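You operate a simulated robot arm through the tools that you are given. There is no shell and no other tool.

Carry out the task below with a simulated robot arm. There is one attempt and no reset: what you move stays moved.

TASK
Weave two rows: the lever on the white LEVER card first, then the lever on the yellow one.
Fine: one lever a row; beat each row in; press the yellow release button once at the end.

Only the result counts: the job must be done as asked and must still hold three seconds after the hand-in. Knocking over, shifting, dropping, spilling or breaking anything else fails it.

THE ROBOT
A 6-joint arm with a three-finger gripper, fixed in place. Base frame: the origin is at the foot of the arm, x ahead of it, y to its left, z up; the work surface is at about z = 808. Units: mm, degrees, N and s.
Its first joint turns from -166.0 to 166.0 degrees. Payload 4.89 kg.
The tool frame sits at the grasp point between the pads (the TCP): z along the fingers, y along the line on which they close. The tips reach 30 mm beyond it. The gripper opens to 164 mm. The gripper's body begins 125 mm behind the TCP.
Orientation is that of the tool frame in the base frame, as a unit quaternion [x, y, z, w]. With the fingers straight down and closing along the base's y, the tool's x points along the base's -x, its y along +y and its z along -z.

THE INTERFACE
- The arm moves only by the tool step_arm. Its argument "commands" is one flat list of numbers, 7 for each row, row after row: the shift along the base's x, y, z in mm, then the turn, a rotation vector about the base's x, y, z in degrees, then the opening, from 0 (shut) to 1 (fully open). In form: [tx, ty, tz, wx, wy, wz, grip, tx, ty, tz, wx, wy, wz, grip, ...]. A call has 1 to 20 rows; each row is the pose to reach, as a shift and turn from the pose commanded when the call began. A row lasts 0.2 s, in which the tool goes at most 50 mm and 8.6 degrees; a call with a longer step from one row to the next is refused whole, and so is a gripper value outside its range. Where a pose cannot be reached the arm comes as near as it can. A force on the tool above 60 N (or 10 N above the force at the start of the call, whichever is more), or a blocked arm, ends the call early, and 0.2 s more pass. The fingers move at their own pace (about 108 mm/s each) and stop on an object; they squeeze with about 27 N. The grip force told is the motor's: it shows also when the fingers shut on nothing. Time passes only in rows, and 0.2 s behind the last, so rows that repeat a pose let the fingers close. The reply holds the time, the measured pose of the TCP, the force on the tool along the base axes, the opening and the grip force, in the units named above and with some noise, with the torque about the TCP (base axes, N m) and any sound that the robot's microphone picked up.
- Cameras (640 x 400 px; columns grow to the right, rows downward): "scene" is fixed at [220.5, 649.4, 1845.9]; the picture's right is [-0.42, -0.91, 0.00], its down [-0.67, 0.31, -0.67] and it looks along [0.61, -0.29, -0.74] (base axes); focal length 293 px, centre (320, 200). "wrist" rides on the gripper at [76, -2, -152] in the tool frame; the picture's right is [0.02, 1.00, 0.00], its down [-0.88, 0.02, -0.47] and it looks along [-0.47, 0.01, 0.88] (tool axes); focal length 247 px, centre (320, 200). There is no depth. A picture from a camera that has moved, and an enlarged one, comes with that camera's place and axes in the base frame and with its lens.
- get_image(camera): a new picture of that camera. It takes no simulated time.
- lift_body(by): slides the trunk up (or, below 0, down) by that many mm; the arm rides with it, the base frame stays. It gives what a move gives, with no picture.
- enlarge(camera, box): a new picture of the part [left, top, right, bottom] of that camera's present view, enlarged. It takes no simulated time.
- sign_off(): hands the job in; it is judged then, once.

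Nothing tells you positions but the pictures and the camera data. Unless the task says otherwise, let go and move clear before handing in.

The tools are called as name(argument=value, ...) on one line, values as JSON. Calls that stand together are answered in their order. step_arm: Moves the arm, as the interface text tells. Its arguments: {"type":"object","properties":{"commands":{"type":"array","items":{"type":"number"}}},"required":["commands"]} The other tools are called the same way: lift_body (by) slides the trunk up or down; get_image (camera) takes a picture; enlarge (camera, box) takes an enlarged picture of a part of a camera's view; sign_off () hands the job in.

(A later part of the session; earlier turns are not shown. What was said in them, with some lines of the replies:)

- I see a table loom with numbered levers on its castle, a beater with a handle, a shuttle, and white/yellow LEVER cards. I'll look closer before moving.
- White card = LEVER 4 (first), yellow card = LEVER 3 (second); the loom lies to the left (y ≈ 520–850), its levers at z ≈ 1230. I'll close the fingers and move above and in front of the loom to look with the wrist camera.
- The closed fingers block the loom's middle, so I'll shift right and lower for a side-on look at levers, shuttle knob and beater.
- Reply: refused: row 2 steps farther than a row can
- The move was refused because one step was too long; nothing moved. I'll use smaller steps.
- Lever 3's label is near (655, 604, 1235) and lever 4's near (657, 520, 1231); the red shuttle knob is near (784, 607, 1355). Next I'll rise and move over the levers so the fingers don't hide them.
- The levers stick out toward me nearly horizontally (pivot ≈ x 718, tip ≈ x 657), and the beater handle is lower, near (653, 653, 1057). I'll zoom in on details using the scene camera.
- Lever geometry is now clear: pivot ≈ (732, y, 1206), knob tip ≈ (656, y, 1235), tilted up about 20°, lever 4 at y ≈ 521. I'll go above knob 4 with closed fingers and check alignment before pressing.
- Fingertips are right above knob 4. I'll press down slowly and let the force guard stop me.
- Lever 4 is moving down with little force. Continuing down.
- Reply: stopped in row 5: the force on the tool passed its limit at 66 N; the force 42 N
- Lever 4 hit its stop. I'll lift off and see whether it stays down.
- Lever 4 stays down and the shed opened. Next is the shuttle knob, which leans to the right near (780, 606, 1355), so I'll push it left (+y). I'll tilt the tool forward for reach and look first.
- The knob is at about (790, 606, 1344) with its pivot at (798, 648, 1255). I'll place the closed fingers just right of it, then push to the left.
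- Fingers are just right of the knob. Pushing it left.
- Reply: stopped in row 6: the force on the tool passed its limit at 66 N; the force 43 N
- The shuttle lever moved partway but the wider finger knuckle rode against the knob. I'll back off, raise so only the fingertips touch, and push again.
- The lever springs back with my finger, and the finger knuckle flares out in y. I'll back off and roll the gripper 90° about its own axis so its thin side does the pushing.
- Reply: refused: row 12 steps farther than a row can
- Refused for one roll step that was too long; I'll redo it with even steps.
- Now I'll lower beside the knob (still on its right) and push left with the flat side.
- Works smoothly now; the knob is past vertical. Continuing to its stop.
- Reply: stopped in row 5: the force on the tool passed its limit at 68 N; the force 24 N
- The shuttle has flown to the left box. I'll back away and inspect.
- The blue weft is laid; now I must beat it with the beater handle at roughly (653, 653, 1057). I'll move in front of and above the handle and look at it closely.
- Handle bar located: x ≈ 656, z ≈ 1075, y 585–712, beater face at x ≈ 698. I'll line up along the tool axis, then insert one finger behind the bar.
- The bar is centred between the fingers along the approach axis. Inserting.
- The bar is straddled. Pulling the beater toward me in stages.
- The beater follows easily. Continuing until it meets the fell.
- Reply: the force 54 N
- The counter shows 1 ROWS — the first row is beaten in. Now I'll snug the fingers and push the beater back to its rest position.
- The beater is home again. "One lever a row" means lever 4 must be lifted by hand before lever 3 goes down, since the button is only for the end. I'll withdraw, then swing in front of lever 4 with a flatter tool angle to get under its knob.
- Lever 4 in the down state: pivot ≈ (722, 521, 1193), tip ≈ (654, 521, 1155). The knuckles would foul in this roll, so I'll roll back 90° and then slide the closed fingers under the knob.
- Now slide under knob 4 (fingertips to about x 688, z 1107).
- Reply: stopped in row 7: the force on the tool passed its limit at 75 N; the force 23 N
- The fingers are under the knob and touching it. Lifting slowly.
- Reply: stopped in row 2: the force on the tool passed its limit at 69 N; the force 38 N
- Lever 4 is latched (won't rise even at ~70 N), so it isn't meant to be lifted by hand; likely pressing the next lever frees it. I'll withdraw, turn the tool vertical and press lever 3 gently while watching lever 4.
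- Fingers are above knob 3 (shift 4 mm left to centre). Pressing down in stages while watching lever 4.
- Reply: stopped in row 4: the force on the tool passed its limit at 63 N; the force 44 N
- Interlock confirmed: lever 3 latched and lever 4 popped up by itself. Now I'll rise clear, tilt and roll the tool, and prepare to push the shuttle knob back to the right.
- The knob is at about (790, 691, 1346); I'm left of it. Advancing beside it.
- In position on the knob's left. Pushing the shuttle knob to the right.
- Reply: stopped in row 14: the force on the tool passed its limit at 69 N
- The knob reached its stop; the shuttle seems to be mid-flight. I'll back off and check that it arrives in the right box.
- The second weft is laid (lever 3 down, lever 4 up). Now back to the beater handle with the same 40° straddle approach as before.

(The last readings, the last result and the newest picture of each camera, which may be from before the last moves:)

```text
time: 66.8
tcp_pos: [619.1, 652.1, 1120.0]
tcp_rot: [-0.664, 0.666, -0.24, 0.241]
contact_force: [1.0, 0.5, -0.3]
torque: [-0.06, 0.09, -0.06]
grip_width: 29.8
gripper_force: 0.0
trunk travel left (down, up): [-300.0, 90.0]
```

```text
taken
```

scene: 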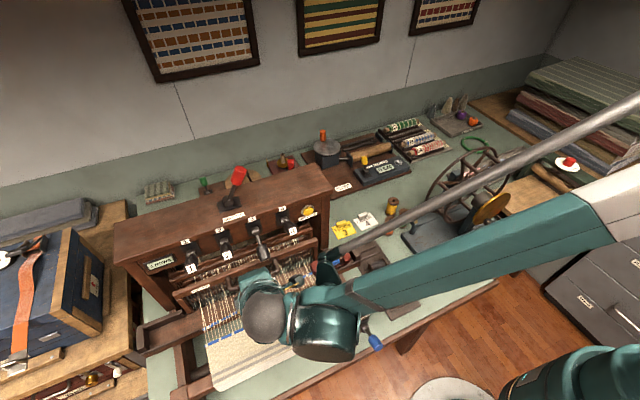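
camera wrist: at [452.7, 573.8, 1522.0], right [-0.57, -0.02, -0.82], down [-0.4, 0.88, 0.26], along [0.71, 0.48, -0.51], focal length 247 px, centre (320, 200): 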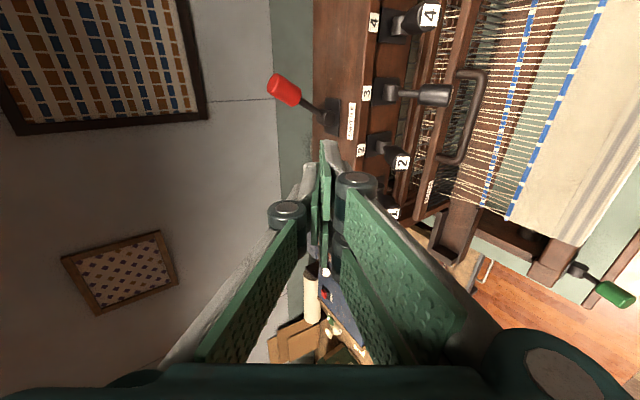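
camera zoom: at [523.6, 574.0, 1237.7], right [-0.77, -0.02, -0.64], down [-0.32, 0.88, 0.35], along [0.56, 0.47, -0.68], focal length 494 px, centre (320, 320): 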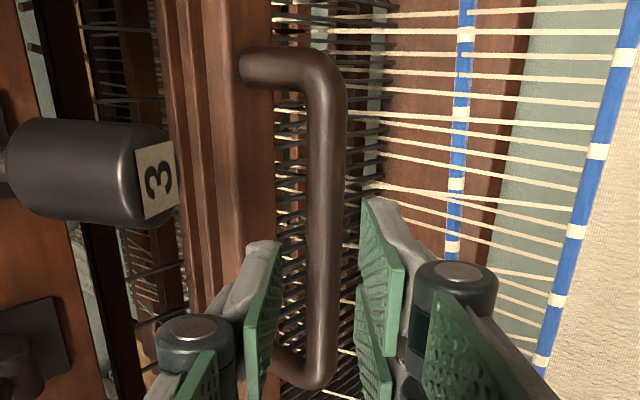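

Bar again centred between the fingers. Inserting and pulling the beater.

step_arm(commands=[7, 0, -9, 0, 0, 0, 0.18, 14, 0, -17, 0, 0, 0, 0.18, 20, 0, -25, 0, 0, 0, 0.18, 25, 0, -32, 0, 0, 0, 0.18, 28, 0, -36, 0, 0, 0, 0.18, 28, 0, -36, 0, 0, 0, 0.18])

step_arm(commands=[-8, 0, 0, 0, 0, 0, 0.18, -16, 0, 0, 0, 0, 0, 0.18, -24, 0, 0, 0, 0, 0, 0.18, -32, 0, 0, 0, 0, 0, 0.18, -40, 0, 0, 0, 0, 0, 0.18, -48, 0, 0, 0, 0, 0, 0.18])

enlarge(camera="wrist", box=[220, 40, 420, 240])

```text
time: 68.2
tcp_pos: [646.1, 650.9, 1085.0]
tcp_rot: [-0.664, 0.666, -0.24, 0.242]
contact_force: [0.0, 0.9, -0.5]
torque: [0.0, 0.02, -0.02]
grip_width: 29.7
gripper_force: 0.0
trunk travel left (down, up): [-300.0, 90.0]
```

```text
time: 69.6
tcp_pos: [598.0, 650.9, 1085.8]
tcp_rot: [-0.664, 0.665, -0.24, 0.242]
contact_force: [1.7, -0.5, 2.3]
torque: [0.04, -0.04, 0.0]
grip_width: 30.6
gripper_force: 1.3
trunk travel left (down, up): [-300.0, 90.0]
```

```text
2.00 times, centred on (320, 140) of wrist
camera zoom: at [501.6, 574.1, 1202.7], right [-0.77, -0.02, -0.64], down [-0.32, 0.88, 0.35], along [0.56, 0.47, -0.68], focal length 494 px, centre (320, 320)
```

zoom: 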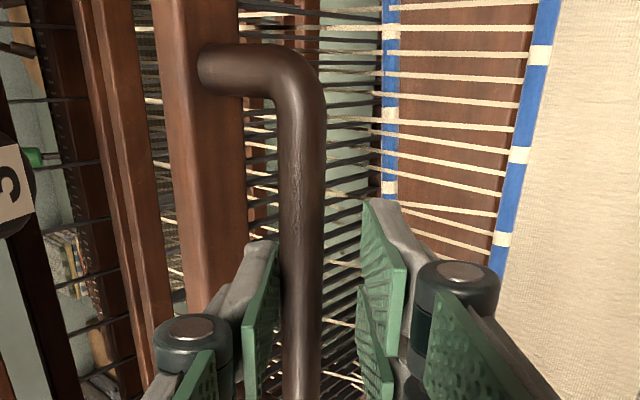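

The beater follows. Continuing to the fell (about 85 mm more, guarded by force).

step_arm(commands=[-8, 0, 0, 0, 0, 0, 0.18, -16, 0, 0, 0, 0, 0, 0.18, -24, 0, 0, 0, 0, 0, 0.18, -32, 0, 0, 0, 0, 0, 0.18, -40, 0, 0, 0, 0, 0, 0.18, -46, 0, 0, 0, 0, 0, 0.18, -52, 0, 0, 0, 0, 0, 0.18, -58, 0, 0, 0, 0, 0, 0.18, -64, 0, 0, 0, 0, 0, 0.18, -70, 0, 0, 0, 0, 0, 0.18, -76, 0, 0, 0, 0, 0, 0.18, -82, 0, 0, 0, 0, 0, 0.18])

enlarge(camera="wrist", box=[220, 40, 420, 240])

enlarge(camera="scene", box=[130, 200, 350, 337])

```text
time: 72.2
tcp_pos: [523.3, 650.8, 1086.9]
tcp_rot: [-0.663, 0.665, -0.243, 0.244]
contact_force: [40.0, 4.3, 20.1]
torque: [-0.35, -0.84, -0.3]
grip_width: 47.2
gripper_force: 21.0
trunk travel left (down, up): [-300.0, 90.0]
stopped in row 12: the force on the tool passed its limit at 69 N (the readings are from after the stop); the commanded pose is now the measured one
```

```text
2.00 times, centred on (320, 140) of wrist
camera zoom: at [425.5, 573.6, 1204.2], right [-0.76, -0.02, -0.65], down [-0.32, 0.88, 0.35], along [0.56, 0.47, -0.68], focal length 494 px, centre (320, 320)
```

zoom: 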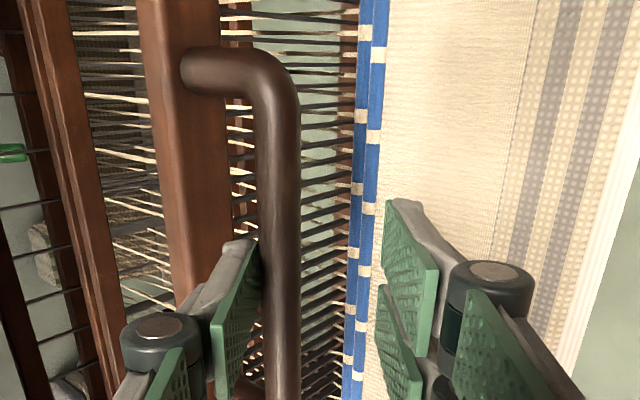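

```text
2.91 times, centred on (240, 268) of scene
camera zoom: at [220.5, 649.4, 1845.9], right [-0.42, -0.91, 0.0], down [-0.67, 0.31, -0.67], along [0.61, -0.29, -0.74], focal length 851 px, centre (553, 1)
```

zoom: 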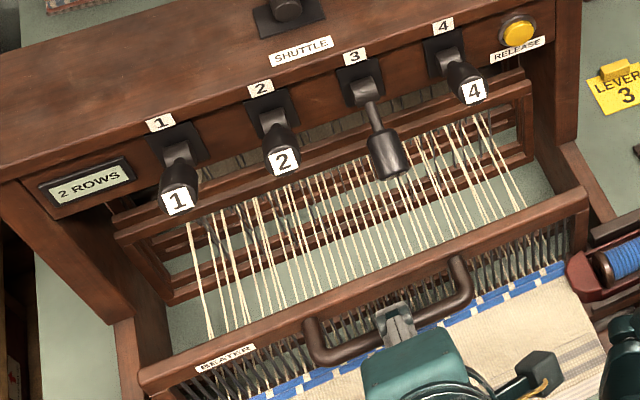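

The counter shows 2 ROWS. Returning the beater to rest.

step_arm(commands=[8, 0, -2, 0, 0, 0, 0.13, 16, 0, -3, 0, 0, 0, 0.13, 26, 0, -3, 0, 0, 0, 0.13, 36, 0, -3, 0, 0, 0, 0.13, 46, 0, -3, 0, 0, 0, 0.13, 56, 0, -3, 0, 0, 0, 0.13, 66, 0, -3, 0, 0, 0, 0.13, 76, 0, -3, 0, 0, 0, 0.13, 86, 0, -3, 0, 0, 0, 0.13, 96, 0, -3, 0, 0, 0, 0.13, 106, 0, -3, 0, 0, 0, 0.13, 114, 0, -3, 0, 0, 0, 0.13, 120, 0, -3, 0, 0, 0, 0.13, 126, 0, -3, 0, 0, 0, 0.13, 131, 0, -3, 0, 0, 0, 0.13, 131, 0, -3, 0, 0, 0, 0.13])

enlarge(camera="wrist", box=[220, 40, 420, 240])

enlarge(camera="scene", box=[190, 200, 330, 287])

```text
time: 75.6
tcp_pos: [650.0, 651.6, 1082.7]
tcp_rot: [-0.663, 0.665, -0.242, 0.243]
contact_force: [0.0, 0.3, -0.7]
torque: [0.02, 0.04, 0.04]
grip_width: 21.4
gripper_force: 0.1
trunk travel left (down, up): [-300.0, 90.0]
```

```text
2.00 times, centred on (320, 140) of wrist
camera zoom: at [552.9, 574.1, 1200.4], right [-0.77, -0.02, -0.64], down [-0.32, 0.88, 0.35], along [0.56, 0.47, -0.68], focal length 494 px, centre (320, 320)
```

zoom: 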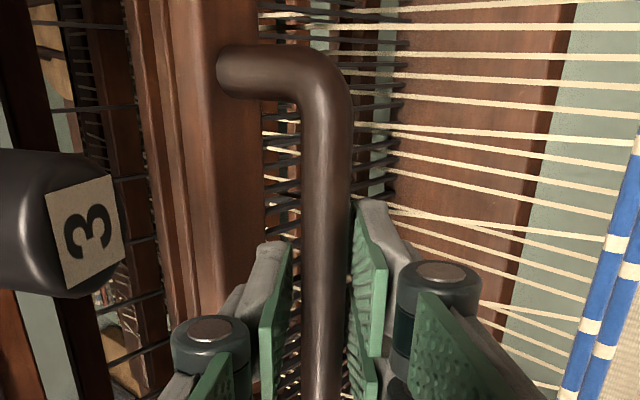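

```text
4.57 times, centred on (260, 244) of scene
camera zoom: at [220.5, 649.4, 1845.9], right [-0.42, -0.91, 0.0], down [-0.67, 0.31, -0.67], along [0.61, -0.29, -0.74], focal length 1338 px, centre (594, 1)
```

zoom: 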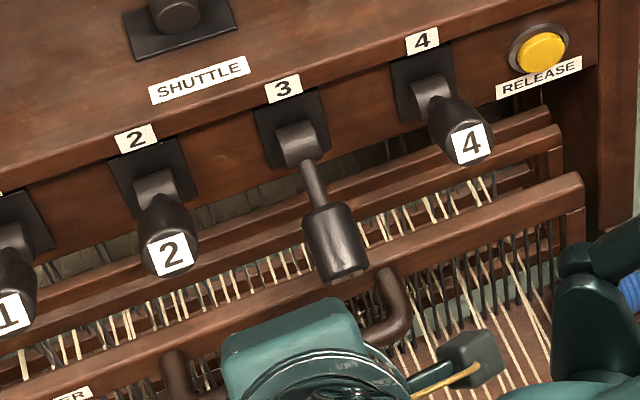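

The beater is home. Now withdraw and move to the yellow release button at about (738, 444, 1185), approaching nearly horizontally with closed fingers.

step_arm(commands=[-1, 0, 0, 0, 0, 0, 0.18, -1, 0, 0, 0, 0, 0, 0.2, -8, 0, 8, 0, 0, 0, 0.2, -23, 0, 26, 0, 0, 0, 0.2, -43, 0, 50, 0, 0, 0, 0.2, -70, 0, 75, 0, 0, 0, 0.2, -100, -10, 95, 0, 0, 0, 0, -120, -40, 105, 0, -8, 0, 0, -120, -80, 108, 0, -16, 0, 0, -120, -120, 108, 0, -24, 0, 0, -120, -160, 108, 0, -32, 0, 0, -120, -200, 108, 0, -40, 0, 0, -120, -207, 108, 0, -40, 0, 0, -120, -207, 108, 0, -40, 0, 0])

get_image(camera="wrist")

get_image(camera="scene")

```text
time: 78.6
tcp_pos: [532.2, 446.2, 1197.7]
tcp_rot: [-0.54, 0.543, -0.454, 0.455]
contact_force: [-0.1, -0.8, 0.6]
torque: [0.01, 0.01, 0.06]
grip_width: 0.0
gripper_force: 27.2
out of reach, approached as far as the arm can: row 13, 14
trunk travel left (down, up): [-300.0, 90.0]
```

```text
taken
camera wrist: at [381.2, 369.4, 1225.2], right [-0.17, -0.02, -0.98], down [-0.47, 0.88, 0.07], along [0.87, 0.47, -0.16], focal length 247 px, centre (320, 200)
```

wrist: 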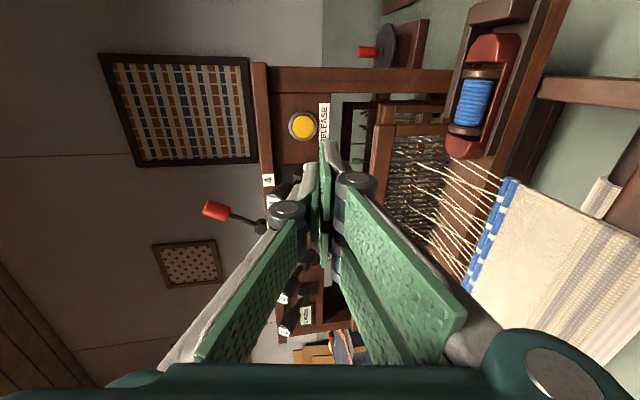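

```text
taken
```

scene: 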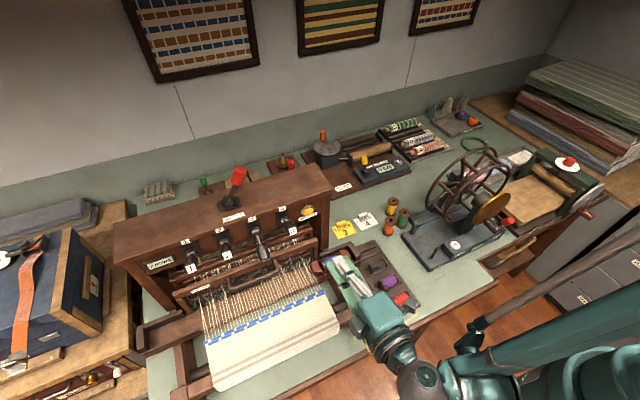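

Button confirmed at (738, 442, 1187). Advancing to just in front of it.

step_arm(commands=[40, -2, -2, 0, 0, 0, 0, 80, -3, -4, 0, 0, 0, 0, 120, -3, -5, 0, 0, 0, 0, 150, -3, -5, 0, 0, 0, 0, 158, -3, -5, 0, 0, 0, 0, 158, -3, -5, 0, 0, 0, 0])

get_image(camera="wrist")

enlarge(camera="scene", box=[250, 180, 350, 242])

```text
time: 80.0
tcp_pos: [689.4, 443.5, 1193.0]
tcp_rot: [-0.54, 0.542, -0.454, 0.456]
contact_force: [0.2, 0.3, 0.8]
torque: [0.02, -0.04, 0.0]
grip_width: 0.0
gripper_force: 27.3
trunk travel left (down, up): [-300.0, 90.0]
```

```text
taken
camera wrist: at [540.1, 367.0, 1219.9], right [-0.17, -0.02, -0.98], down [-0.47, 0.88, 0.07], along [0.87, 0.47, -0.16], focal length 247 px, centre (320, 200)
```

wrist: 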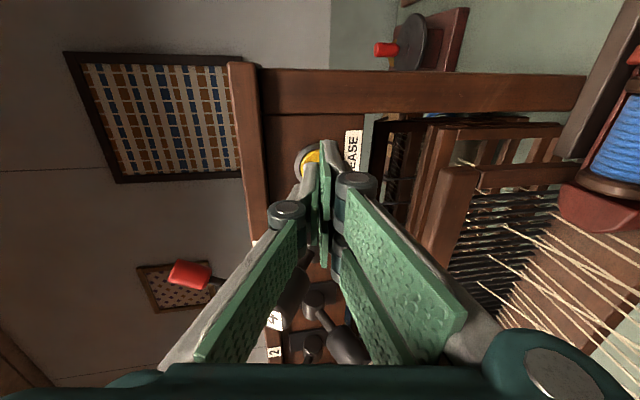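

```text
6.40 times, centred on (300, 211) of scene
camera zoom: at [220.5, 649.4, 1845.9], right [-0.42, -0.91, 0.0], down [-0.67, 0.31, -0.67], along [0.61, -0.29, -0.74], focal length 1873 px, centre (448, 130)
```

zoom: 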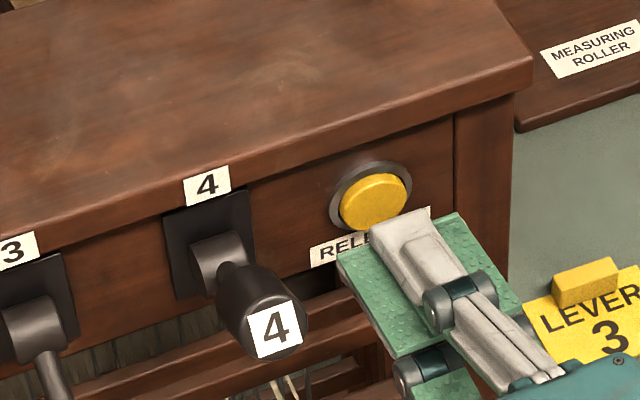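

Fingertips are just in front, a few mm low/right. I'll correct by +4 mm in y and z and press straight in.

step_arm(commands=[4, 4, 4, 0, 0, 0, 0, 9, 4, 4, 0, 0, 0, 0, 13, 4, 4, 0, 0, 0, 0, 17, 4, 4, 0, 0, 0, 0, 20, 4, 4, 0, 0, 0, 0, 23, 4, 4, 0, 0, 0, 0, 26, 4, 4, 0, 0, 0, 0])

enlarge(camera="scene", box=[220, 180, 350, 261])

```text
time: 81.6
tcp_pos: [716.1, 447.0, 1195.2]
tcp_rot: [-0.54, 0.542, -0.454, 0.456]
contact_force: [-7.4, 1.0, -0.5]
torque: [-0.02, 0.0, -0.04]
grip_width: 0.0
gripper_force: 27.2
trunk travel left (down, up): [-300.0, 90.0]
heard: click
```

```text
4.92 times, centred on (285, 220) of scene
camera zoom: at [220.5, 649.4, 1845.9], right [-0.42, -0.91, 0.0], down [-0.67, 0.31, -0.67], along [0.61, -0.29, -0.74], focal length 1441 px, centre (492, 99)
```

zoom: 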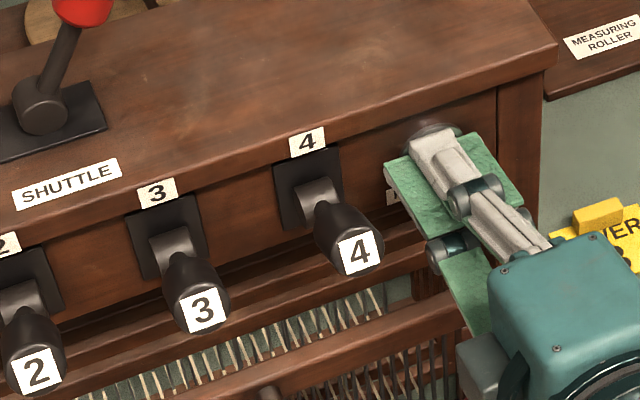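

Click heard, and lever 3 popped up — all levers are released. I'll withdraw straight back and move clear without touching the button again.

step_arm(commands=[-15, 0, 0, 0, 0, 0, 0, -50, 0, 0, 0, 0, 0, 0, -95, 0, 5, 0, 0, 0, 0, -130, 0, 20, 0, 0, 0, 0, -150, -5, 60, 0, 8, 0, 0, -150, -20, 105, 0, 16, 0, 0, -150, -40, 150, 0, 24, 0, 0, -150, -70, 185, 0, 32, 0, 0, -150, -110, 210, 0, 40, 0, 0, -150, -150, 230, 0, 40, 0, 0, -150, -150, 230, 0, 40, 0, 0])

get_image(camera="scene")

enlarge(camera="scene", box=[120, 160, 390, 329])

```text
time: 84.0
tcp_pos: [565.9, 296.8, 1426.7]
tcp_rot: [-0.663, 0.665, -0.241, 0.244]
contact_force: [0.1, -1.1, 0.1]
torque: [0.15, -0.01, 0.11]
grip_width: 0.1
gripper_force: 27.1
trunk travel left (down, up): [-300.0, 90.0]
```

```text
taken
```

scene: 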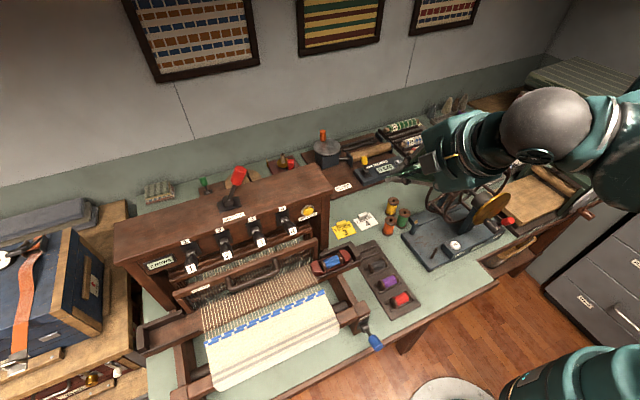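

```text
2.37 times, centred on (255, 244) of scene
camera zoom: at [220.5, 649.4, 1845.9], right [-0.42, -0.91, 0.0], down [-0.67, 0.31, -0.67], along [0.61, -0.29, -0.74], focal length 693 px, centre (474, 95)
```

zoom: 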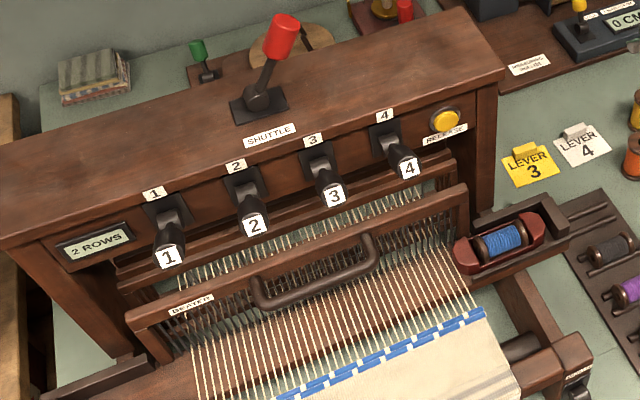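

Both rows are woven: the counter reads 2 ROWS, all levers are up, the shuttle is back in its box and the beater is home. The arm is clear and nothing else has shifted, so I'm handing in.

sign_off()

```text
The job is handed in.
```

Both rows are woven and the job is handed in. Lever 4 (white card) went first, then lever 3 (yellow card).

- **Rows:** I threw the shuttle and beat in each row. The loom's counter read "2 ROWS" before hand-in.
- **Levers:** Lever 4 stayed latched after the first row. I tried to lift it by hand and it did not move. Pressing lever 3 then freed it, so only lever 3 was down for the second row.
- **Release button:** I pressed it once, at the end. It clicked and all four levers came up.
- **Final state:** The shuttle is in the right-hand box and the beater is back at rest. The arm is clear of the loom, and I saw nothing knocked over or shifted in the last pictures.

A few moves, including the first push on the shuttle knob, stopped early on the force limit. I saw no damage from any of them.
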